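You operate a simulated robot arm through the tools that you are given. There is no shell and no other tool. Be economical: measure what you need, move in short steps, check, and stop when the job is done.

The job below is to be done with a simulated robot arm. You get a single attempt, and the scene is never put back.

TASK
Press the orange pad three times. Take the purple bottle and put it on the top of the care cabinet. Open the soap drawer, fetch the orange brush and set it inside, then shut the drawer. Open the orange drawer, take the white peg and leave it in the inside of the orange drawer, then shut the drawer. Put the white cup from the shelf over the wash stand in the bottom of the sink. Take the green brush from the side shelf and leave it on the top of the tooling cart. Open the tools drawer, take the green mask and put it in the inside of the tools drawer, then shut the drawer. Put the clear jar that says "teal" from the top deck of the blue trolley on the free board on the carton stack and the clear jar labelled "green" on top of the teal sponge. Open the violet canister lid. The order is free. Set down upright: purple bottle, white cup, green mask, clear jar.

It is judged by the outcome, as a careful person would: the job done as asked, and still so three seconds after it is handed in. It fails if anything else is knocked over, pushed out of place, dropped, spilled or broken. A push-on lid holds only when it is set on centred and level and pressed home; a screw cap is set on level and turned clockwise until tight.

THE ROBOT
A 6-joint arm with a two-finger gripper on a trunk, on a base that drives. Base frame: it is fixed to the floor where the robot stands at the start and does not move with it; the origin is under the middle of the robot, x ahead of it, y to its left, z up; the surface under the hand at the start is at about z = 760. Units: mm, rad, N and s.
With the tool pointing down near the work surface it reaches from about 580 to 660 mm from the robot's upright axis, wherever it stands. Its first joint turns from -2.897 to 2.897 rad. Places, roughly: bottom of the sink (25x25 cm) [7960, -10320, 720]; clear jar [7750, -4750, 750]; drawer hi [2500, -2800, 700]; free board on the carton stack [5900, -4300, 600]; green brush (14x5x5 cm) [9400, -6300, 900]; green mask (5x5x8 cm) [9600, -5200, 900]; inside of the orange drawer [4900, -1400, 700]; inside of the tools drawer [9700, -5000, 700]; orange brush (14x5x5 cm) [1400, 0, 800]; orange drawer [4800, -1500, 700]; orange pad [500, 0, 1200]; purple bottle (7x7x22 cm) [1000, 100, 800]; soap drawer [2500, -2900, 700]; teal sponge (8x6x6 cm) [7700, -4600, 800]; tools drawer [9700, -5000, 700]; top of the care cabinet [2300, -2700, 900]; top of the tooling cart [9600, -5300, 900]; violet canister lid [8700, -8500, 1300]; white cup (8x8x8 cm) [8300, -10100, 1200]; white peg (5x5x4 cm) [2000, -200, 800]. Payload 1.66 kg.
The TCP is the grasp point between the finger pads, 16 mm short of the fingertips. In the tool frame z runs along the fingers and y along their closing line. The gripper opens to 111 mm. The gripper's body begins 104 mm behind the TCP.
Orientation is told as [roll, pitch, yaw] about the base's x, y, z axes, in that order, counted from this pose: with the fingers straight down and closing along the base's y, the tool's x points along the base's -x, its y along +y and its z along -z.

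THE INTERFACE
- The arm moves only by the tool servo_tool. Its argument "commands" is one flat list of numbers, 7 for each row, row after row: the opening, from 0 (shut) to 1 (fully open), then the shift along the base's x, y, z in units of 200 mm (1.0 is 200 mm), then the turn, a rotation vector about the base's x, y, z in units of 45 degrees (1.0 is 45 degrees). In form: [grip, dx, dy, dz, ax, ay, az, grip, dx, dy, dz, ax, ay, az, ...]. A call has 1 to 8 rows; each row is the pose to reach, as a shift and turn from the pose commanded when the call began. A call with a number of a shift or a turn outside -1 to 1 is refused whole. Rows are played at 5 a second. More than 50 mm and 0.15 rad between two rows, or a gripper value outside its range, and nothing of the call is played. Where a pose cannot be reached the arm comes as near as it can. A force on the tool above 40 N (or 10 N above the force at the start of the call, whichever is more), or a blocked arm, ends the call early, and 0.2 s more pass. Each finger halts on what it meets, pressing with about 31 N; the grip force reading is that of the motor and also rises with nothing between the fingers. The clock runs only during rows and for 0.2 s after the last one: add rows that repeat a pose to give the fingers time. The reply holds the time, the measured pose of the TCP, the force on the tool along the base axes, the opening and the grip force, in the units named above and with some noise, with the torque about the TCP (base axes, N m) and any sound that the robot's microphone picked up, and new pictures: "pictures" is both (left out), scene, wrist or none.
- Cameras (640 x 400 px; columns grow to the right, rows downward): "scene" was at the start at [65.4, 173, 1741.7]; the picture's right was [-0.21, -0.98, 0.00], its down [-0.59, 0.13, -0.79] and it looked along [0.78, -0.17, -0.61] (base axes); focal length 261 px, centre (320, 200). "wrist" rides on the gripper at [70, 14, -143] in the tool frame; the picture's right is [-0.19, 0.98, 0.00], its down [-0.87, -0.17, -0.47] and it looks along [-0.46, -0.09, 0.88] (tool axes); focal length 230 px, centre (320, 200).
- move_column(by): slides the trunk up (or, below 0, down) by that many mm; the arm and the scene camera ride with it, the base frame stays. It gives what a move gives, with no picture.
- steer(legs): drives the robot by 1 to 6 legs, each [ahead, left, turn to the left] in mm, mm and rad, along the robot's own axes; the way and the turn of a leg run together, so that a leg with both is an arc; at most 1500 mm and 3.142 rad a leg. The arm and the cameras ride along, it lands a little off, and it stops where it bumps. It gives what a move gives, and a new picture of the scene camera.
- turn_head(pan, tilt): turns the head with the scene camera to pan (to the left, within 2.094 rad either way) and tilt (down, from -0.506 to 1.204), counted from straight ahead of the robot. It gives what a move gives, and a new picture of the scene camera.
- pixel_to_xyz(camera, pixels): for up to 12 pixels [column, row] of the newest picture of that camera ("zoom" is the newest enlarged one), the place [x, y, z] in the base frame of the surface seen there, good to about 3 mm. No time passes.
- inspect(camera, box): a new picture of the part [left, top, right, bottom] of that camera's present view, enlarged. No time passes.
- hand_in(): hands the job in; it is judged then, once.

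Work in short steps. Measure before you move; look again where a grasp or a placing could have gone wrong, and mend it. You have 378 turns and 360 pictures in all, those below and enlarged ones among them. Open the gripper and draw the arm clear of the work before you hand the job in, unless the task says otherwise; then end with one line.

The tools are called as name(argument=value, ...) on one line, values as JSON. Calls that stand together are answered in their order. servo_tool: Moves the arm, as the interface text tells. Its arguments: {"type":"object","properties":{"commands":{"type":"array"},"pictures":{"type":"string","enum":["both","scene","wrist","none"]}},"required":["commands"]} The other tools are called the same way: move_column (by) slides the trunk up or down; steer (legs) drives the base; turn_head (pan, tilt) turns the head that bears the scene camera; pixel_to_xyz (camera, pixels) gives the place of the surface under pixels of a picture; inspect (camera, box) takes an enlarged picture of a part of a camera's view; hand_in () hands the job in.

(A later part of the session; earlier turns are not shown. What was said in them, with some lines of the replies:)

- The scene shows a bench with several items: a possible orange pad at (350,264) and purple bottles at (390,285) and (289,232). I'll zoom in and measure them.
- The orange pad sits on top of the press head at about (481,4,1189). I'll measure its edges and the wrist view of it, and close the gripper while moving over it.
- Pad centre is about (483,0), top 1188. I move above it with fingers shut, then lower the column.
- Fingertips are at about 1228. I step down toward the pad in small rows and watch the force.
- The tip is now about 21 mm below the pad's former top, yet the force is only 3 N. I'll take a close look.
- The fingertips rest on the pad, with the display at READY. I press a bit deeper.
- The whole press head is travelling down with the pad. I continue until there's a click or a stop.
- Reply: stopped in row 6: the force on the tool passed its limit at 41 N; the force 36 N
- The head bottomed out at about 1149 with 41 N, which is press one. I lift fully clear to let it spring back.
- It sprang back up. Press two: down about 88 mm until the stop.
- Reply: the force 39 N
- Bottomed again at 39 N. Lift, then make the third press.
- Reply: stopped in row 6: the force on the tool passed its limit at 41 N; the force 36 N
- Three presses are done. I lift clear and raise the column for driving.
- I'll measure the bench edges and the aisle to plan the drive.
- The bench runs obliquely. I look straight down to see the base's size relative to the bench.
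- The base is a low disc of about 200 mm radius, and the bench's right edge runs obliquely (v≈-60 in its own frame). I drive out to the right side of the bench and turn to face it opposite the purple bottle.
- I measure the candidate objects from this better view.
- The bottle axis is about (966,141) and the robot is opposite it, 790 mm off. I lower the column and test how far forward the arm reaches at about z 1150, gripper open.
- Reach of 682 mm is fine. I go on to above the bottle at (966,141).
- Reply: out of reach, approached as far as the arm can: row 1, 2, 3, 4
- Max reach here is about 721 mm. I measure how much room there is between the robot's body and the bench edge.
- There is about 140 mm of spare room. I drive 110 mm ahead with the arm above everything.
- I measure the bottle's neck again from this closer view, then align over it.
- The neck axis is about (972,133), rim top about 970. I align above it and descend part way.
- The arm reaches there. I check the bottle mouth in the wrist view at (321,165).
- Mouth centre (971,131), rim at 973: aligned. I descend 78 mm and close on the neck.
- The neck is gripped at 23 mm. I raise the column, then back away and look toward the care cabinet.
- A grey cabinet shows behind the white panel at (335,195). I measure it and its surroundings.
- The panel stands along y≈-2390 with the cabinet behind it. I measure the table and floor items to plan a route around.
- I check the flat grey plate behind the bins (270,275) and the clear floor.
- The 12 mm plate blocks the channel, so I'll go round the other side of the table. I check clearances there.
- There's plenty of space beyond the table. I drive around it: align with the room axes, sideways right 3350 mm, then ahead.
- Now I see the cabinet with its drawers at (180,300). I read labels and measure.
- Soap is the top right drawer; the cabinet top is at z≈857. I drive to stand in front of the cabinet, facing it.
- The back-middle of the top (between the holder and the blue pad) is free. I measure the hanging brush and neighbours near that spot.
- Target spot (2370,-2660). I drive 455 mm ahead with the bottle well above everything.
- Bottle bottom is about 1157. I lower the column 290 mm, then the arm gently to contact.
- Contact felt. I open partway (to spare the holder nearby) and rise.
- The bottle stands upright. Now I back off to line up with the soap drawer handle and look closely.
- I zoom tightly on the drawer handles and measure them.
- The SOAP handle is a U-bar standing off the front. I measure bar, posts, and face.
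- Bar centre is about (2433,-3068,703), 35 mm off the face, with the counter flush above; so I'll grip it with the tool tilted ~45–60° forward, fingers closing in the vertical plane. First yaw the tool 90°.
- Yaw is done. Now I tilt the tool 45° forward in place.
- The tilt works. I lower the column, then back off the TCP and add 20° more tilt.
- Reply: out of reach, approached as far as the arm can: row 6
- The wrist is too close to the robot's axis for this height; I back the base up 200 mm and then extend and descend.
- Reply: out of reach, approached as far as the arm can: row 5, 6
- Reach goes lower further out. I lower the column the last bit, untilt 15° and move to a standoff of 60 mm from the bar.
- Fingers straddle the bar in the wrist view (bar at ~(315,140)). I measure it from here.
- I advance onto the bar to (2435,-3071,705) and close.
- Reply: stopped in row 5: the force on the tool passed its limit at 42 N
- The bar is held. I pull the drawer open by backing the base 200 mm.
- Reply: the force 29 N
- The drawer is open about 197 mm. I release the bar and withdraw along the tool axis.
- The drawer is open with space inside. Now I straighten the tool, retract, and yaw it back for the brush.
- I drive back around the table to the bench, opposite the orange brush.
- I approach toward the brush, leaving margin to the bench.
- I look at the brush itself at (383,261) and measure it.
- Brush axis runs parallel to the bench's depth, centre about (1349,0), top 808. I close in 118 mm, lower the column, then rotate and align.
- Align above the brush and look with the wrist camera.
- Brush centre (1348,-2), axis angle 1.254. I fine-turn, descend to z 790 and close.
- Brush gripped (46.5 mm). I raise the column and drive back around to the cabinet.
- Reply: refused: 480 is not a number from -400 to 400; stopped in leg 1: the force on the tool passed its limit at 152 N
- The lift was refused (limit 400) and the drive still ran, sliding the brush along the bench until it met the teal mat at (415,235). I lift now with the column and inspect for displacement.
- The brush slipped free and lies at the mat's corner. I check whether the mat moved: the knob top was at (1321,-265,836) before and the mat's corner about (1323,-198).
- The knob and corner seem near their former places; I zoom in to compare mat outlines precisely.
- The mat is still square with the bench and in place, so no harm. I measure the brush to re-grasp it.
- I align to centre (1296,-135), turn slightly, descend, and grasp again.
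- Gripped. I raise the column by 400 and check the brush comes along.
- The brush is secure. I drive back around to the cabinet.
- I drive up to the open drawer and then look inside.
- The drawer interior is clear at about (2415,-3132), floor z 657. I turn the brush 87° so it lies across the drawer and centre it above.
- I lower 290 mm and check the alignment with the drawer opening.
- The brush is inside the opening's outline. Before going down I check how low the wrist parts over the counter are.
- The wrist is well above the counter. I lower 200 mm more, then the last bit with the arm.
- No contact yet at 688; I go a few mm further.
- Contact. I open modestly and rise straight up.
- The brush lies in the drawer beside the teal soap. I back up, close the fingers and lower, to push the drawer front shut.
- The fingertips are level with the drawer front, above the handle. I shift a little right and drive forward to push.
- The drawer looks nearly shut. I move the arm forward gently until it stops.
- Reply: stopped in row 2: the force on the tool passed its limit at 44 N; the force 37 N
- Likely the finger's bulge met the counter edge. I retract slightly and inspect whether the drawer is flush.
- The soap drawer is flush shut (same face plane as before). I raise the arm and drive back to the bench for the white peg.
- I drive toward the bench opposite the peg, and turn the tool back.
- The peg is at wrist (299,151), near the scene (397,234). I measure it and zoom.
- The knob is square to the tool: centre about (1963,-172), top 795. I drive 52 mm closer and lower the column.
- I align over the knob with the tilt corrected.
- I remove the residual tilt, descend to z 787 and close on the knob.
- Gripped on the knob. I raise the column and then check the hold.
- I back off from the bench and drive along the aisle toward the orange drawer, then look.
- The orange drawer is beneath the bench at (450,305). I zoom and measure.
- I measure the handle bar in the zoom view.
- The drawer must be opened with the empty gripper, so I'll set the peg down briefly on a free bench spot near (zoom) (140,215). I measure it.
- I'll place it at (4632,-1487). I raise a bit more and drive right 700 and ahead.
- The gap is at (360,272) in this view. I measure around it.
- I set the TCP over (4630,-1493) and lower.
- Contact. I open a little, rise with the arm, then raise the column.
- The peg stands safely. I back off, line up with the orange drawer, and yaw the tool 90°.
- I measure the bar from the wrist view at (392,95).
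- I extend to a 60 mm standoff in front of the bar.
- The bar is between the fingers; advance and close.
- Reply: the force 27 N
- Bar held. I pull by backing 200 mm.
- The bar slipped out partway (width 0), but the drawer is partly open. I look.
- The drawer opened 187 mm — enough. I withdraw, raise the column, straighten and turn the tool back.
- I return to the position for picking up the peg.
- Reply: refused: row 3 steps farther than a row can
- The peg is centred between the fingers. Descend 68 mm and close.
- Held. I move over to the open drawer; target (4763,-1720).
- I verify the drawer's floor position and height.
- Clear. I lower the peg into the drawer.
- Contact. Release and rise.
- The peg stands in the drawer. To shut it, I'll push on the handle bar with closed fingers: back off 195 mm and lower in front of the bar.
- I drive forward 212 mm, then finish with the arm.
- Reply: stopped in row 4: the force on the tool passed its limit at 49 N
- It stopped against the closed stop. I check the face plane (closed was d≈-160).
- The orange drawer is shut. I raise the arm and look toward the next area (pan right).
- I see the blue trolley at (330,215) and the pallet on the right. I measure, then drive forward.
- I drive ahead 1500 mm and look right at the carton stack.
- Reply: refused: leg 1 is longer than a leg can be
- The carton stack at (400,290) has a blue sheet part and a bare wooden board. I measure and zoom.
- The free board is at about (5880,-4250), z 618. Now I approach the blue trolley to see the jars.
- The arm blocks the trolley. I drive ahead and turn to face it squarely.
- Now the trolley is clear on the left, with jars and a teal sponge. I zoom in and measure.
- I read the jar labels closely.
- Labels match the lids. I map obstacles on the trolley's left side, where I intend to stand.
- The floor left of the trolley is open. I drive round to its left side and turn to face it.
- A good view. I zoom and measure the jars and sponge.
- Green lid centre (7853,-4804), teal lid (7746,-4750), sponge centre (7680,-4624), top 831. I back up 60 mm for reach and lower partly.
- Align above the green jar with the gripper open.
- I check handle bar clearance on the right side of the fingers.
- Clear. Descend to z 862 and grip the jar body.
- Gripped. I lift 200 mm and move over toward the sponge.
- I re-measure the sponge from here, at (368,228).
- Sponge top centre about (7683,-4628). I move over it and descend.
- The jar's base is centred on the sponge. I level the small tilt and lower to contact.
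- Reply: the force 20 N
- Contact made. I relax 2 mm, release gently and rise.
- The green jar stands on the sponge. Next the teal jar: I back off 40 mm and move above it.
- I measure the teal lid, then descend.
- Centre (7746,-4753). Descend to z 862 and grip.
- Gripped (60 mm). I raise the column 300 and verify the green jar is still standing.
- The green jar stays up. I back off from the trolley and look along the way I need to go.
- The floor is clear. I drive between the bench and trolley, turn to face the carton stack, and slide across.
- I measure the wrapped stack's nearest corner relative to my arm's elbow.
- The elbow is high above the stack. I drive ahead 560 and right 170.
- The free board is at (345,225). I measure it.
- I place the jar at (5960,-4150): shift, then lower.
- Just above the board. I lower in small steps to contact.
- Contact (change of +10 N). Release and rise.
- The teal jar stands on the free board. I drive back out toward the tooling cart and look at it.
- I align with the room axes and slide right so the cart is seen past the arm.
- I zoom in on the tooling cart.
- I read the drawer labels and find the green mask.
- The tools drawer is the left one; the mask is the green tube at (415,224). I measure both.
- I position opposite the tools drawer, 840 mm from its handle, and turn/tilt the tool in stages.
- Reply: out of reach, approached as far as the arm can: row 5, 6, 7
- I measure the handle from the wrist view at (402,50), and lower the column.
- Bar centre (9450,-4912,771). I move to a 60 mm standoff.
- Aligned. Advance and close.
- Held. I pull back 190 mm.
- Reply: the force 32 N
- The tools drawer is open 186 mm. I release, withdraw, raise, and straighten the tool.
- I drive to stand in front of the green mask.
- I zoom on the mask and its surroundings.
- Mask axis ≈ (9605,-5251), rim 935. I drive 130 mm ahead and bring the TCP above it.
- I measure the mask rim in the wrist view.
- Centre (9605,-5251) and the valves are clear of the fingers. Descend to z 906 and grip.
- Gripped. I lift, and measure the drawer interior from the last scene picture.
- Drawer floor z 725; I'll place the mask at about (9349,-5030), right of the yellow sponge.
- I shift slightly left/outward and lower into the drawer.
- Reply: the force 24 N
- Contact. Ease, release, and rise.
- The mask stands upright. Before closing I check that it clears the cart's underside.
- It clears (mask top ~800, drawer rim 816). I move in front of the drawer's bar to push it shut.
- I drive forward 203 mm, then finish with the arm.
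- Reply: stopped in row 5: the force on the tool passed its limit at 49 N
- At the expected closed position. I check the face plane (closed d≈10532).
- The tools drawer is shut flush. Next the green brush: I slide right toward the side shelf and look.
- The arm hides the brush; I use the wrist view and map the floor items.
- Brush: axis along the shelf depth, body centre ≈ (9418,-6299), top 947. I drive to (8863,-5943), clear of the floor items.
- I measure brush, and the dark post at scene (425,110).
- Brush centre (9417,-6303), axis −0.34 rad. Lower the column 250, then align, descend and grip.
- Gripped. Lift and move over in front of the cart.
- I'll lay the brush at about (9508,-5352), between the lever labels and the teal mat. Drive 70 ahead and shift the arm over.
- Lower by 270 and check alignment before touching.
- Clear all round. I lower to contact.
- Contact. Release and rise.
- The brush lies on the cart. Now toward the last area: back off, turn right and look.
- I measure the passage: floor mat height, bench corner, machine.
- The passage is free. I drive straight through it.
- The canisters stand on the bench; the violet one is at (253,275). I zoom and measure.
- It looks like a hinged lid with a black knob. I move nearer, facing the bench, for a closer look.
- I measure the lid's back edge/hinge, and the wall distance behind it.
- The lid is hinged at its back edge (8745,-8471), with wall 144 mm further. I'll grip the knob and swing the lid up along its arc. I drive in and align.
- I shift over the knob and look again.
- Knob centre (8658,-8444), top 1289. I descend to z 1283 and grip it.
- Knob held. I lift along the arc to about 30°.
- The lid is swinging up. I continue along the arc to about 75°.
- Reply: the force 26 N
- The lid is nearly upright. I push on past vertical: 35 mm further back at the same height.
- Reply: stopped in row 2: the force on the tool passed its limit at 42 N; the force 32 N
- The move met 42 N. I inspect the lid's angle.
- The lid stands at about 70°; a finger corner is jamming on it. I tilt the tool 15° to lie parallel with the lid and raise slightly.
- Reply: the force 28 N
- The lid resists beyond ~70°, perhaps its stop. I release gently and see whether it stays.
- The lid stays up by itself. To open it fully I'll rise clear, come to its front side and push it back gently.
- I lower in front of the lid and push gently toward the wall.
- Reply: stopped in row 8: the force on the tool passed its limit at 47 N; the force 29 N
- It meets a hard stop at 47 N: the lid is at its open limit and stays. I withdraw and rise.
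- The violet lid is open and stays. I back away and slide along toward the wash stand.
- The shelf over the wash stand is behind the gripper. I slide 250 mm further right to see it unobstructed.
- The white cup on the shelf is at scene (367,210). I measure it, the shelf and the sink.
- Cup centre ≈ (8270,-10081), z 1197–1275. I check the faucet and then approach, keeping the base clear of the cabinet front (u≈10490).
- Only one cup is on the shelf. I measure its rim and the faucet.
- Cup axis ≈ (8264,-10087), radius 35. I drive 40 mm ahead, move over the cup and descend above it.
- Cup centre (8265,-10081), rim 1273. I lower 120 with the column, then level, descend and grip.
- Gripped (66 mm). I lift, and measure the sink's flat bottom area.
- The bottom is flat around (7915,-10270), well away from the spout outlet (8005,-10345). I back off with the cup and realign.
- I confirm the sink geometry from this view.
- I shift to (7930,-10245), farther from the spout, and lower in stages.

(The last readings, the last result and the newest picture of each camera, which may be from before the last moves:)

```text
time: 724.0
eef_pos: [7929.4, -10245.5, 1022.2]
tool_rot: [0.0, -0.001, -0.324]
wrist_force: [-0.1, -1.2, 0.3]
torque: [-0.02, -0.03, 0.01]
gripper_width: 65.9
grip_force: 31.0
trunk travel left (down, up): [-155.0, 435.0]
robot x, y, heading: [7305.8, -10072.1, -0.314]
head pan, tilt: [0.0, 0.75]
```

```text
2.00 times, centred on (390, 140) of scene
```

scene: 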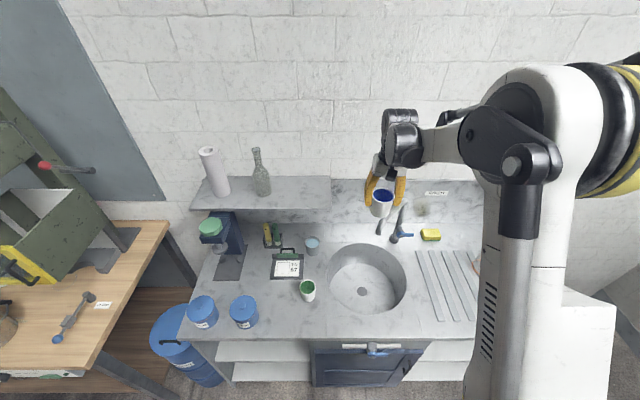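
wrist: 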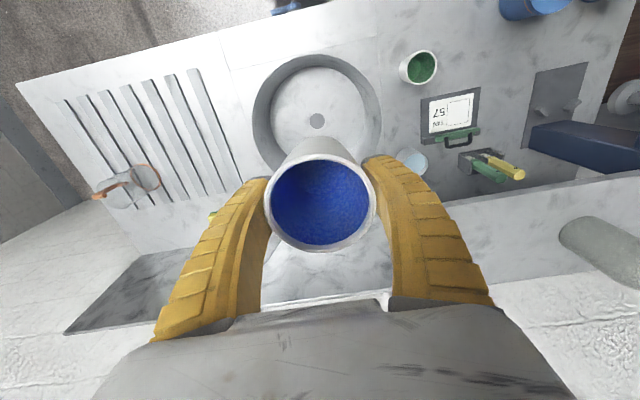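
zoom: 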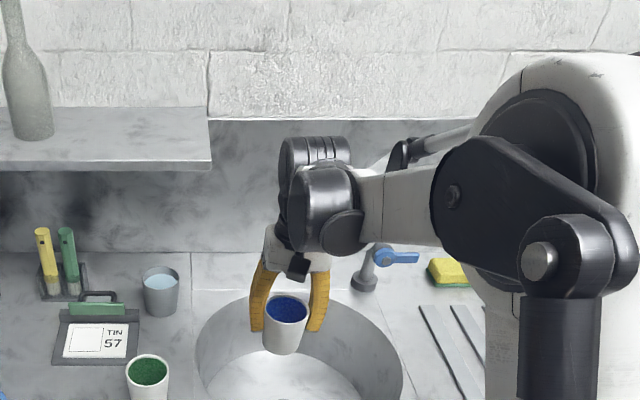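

No contact. I continue down.

move_column(by=-150)

inspect(camera="wrist", box=[0, 0, 640, 400])

```text
time: 725.7
eef_pos: [7930.6, -10246.1, 871.3]
tool_rot: [0.003, -0.001, -0.325]
wrist_force: [0.0, 0.4, 0.0]
torque: [-0.04, 0.03, -0.01]
gripper_width: 65.7
grip_force: 31.2
trunk travel left (down, up): [-5.0, 585.0]
robot x, y, heading: [7306.3, -10074.3, -0.316]
head pan, tilt: [0.0, 0.75]
```

```text
1.00 times, centred on (320, 200) of wrist (not enlarged: the box is as wide or as high as the picture)
```

zoom: 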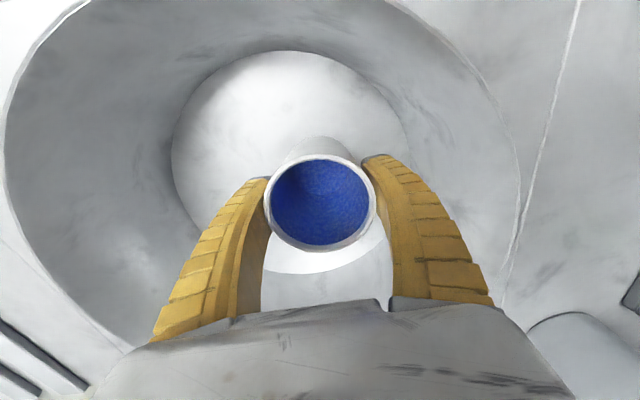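

Cup is over the flat bottom disc. I descend with the arm, slowly at the end.

servo_tool(commands=[0, 0, 0, -0.15, 0, 0, 0, 0, 0, 0, -0.3, 0, 0, 0, 0, 0, 0, -0.4, 0, 0, 0, 0, 0, 0, -0.43, 0, 0, 0, 0, 0, 0, -0.45, 0, 0, 0, 0, 0, 0, -0.465, 0, 0, 0, 0, 0, 0, -0.475, 0, 0, 0])

```text
time: 727.3
eef_pos: [7929.0, -10245.9, 776.3]
tool_rot: [0.001, -0.001, -0.327]
wrist_force: [0.1, -0.4, 2.9]
torque: [0.05, 0.09, -0.01]
gripper_width: 65.7
grip_force: 31.0
trunk travel left (down, up): [-5.0, 585.0]
robot x, y, heading: [7307.2, -10076.6, -0.319]
head pan, tilt: [0.0, 0.75]
```

scene: 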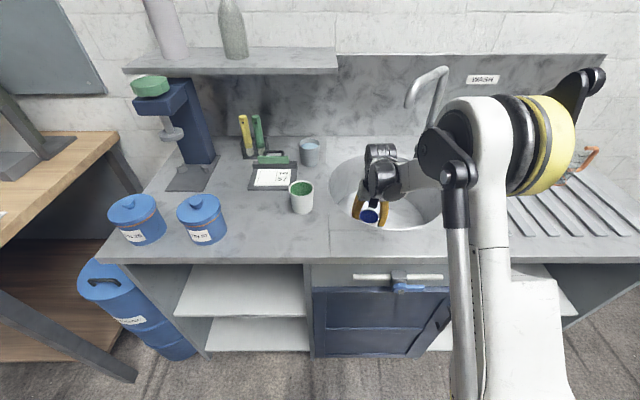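
wrist: 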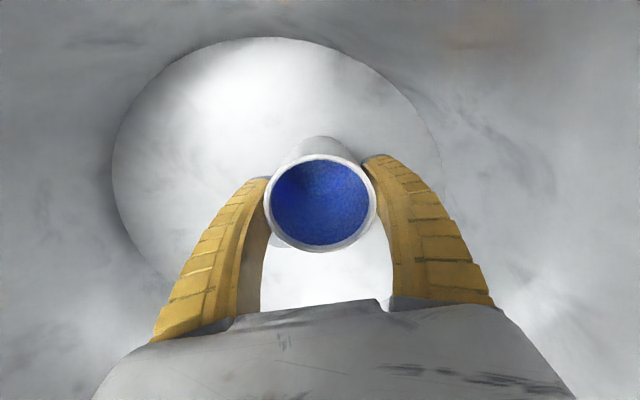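

A light touch; 3 mm more to confirm.

servo_tool(commands=[0, 0, 0, -0.008, 0, 0, 0, 0, 0, 0, -0.015, 0, 0, 0, 0, 0, 0, -0.022, 0, 0, 0], pictures="none")

```text
time: 728.1
eef_pos: [7928.3, -10246.6, 772.9]
tool_rot: [0.001, 0.0, -0.322]
wrist_force: [3.4, -0.6, 22.0]
torque: [-0.03, -0.01, 0.03]
gripper_width: 65.8
grip_force: 30.5
trunk travel left (down, up): [-5.0, 585.0]
robot x, y, heading: [7305.5, -10075.1, -0.314]
head pan, tilt: [0.0, 0.75]
```

Firm contact. Ease up 2 mm, open slightly and rise straight.

servo_tool(commands=[0, 0, 0, 0.012, 0, 0, 0, 0.68, 0, 0, 0.012, 0, 0, 0, 0.75, 0, 0, 0.012, 0, 0, 0, 0.75, 0, 0, 0.15, 0, 0, 0, 0.75, 0, 0, 0.35, 0, 0, 0, 0.75, 0, 0, 0.55, 0, 0, 0, 0.75, 0, 0, 0.7, 0, 0, 0])

move_column(by=400)

```text
time: 729.7
eef_pos: [7929.6, -10245.4, 914.4]
tool_rot: [0.002, 0.0, -0.324]
wrist_force: [-0.8, 0.2, 0.2]
torque: [-0.02, -0.01, 0.03]
gripper_width: 84.5
grip_force: 0.6
trunk travel left (down, up): [-5.0, 585.0]
robot x, y, heading: [7307.1, -10073.7, -0.314]
head pan, tilt: [0.0, 0.75]
```

scene: 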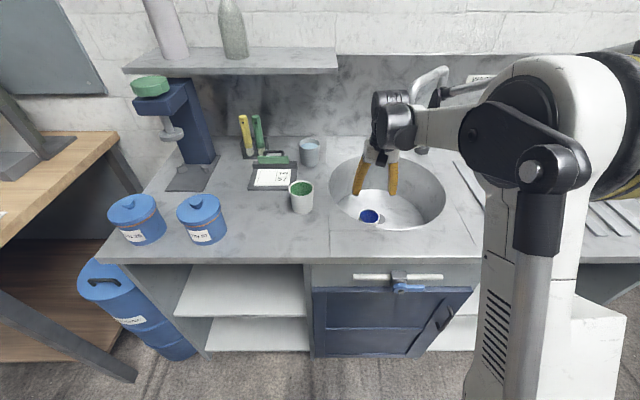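
wrist: 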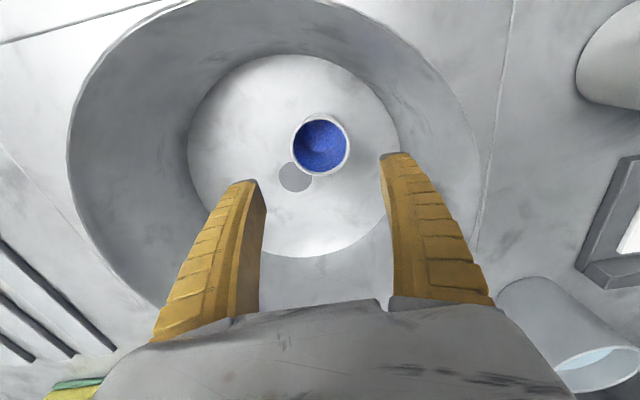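

```text
time: 733.5
eef_pos: [7928.7, -10245.5, 1313.2]
tool_rot: [0.002, 0.0, -0.325]
wrist_force: [0.4, 0.4, 0.0]
torque: [-0.01, -0.01, 0.02]
gripper_width: 84.3
grip_force: 0.7
trunk travel left (down, up): [-405.0, 185.0]
robot x, y, heading: [7303.7, -10075.9, -0.32]
head pan, tilt: [0.0, 0.75]
```

The cup stands in the sink. I back away and verify the cup and the violet lid.

steer(legs=[[-400, 0, 0], [0, 500, 0]])

turn_head(pan=0.25, tilt=0.45)

inspect(camera="scene", box=[0, 100, 640, 400])

```text
time: 738.6
eef_pos: [7705.2, -9644.9, 1312.5]
tool_rot: [0.001, 0.001, -0.322]
wrist_force: [1.0, -0.1, 0.9]
torque: [-0.02, -0.02, 0.01]
gripper_width: 84.4
grip_force: 0.6
trunk travel left (down, up): [-405.0, 185.0]
robot x, y, heading: [7081.4, -9474.8, -0.315]
head pan, tilt: [0.0, 0.75]
```

scene: 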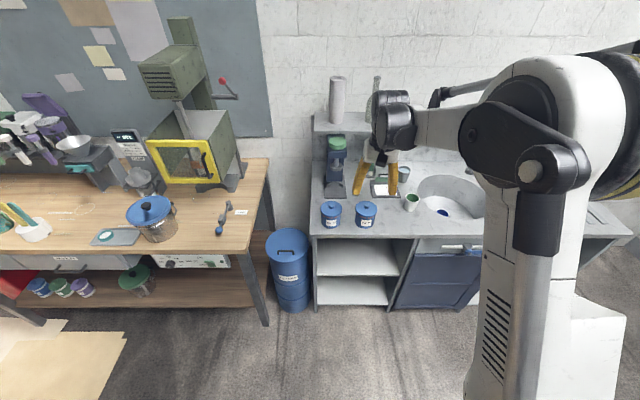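

```text
time: 739.4
eef_pos: [7704.3, -9645.2, 1313.1]
tool_rot: [0.001, 0.0, -0.323]
wrist_force: [0.5, -0.1, 0.3]
torque: [0.0, 0.0, -0.01]
gripper_width: 84.7
grip_force: 1.3
trunk travel left (down, up): [-405.0, 185.0]
robot x, y, heading: [7081.2, -9473.6, -0.312]
head pan, tilt: [0.25, 0.45]
```

scene: 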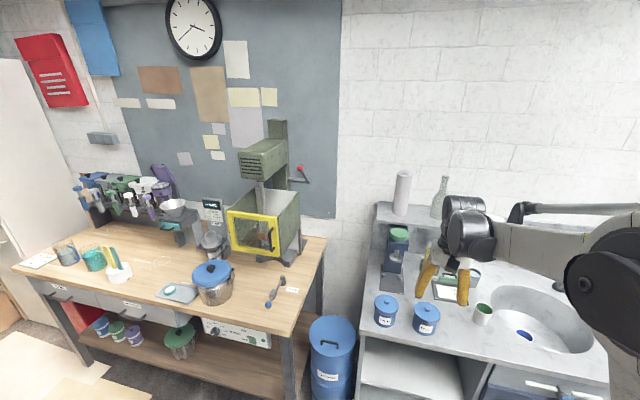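

```text
1.00 times, centred on (320, 250) of scene (not enlarged: the box is as wide or as high as the picture)
```

zoom: 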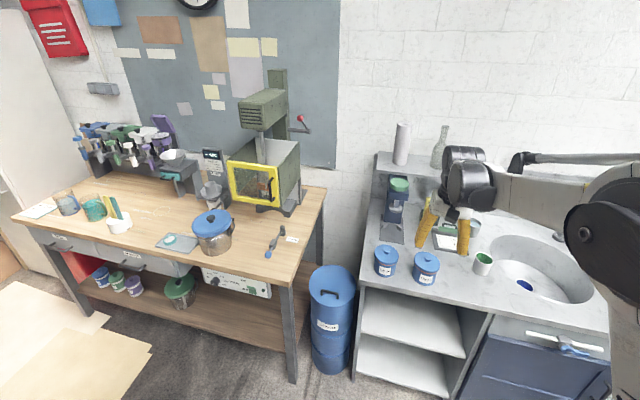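

The violet lid is still open, the cup is standing in the sink, the gripper is open and the arm is clear. I hand in.

hand_in()

```text
The job is handed in.
```

I finished every item in the task and handed the job in. The orange brush slipped out of the gripper once and slid against the teal mat. I saw no sign the mat had moved, and I re-gripped the brush and put it in the soap drawer.
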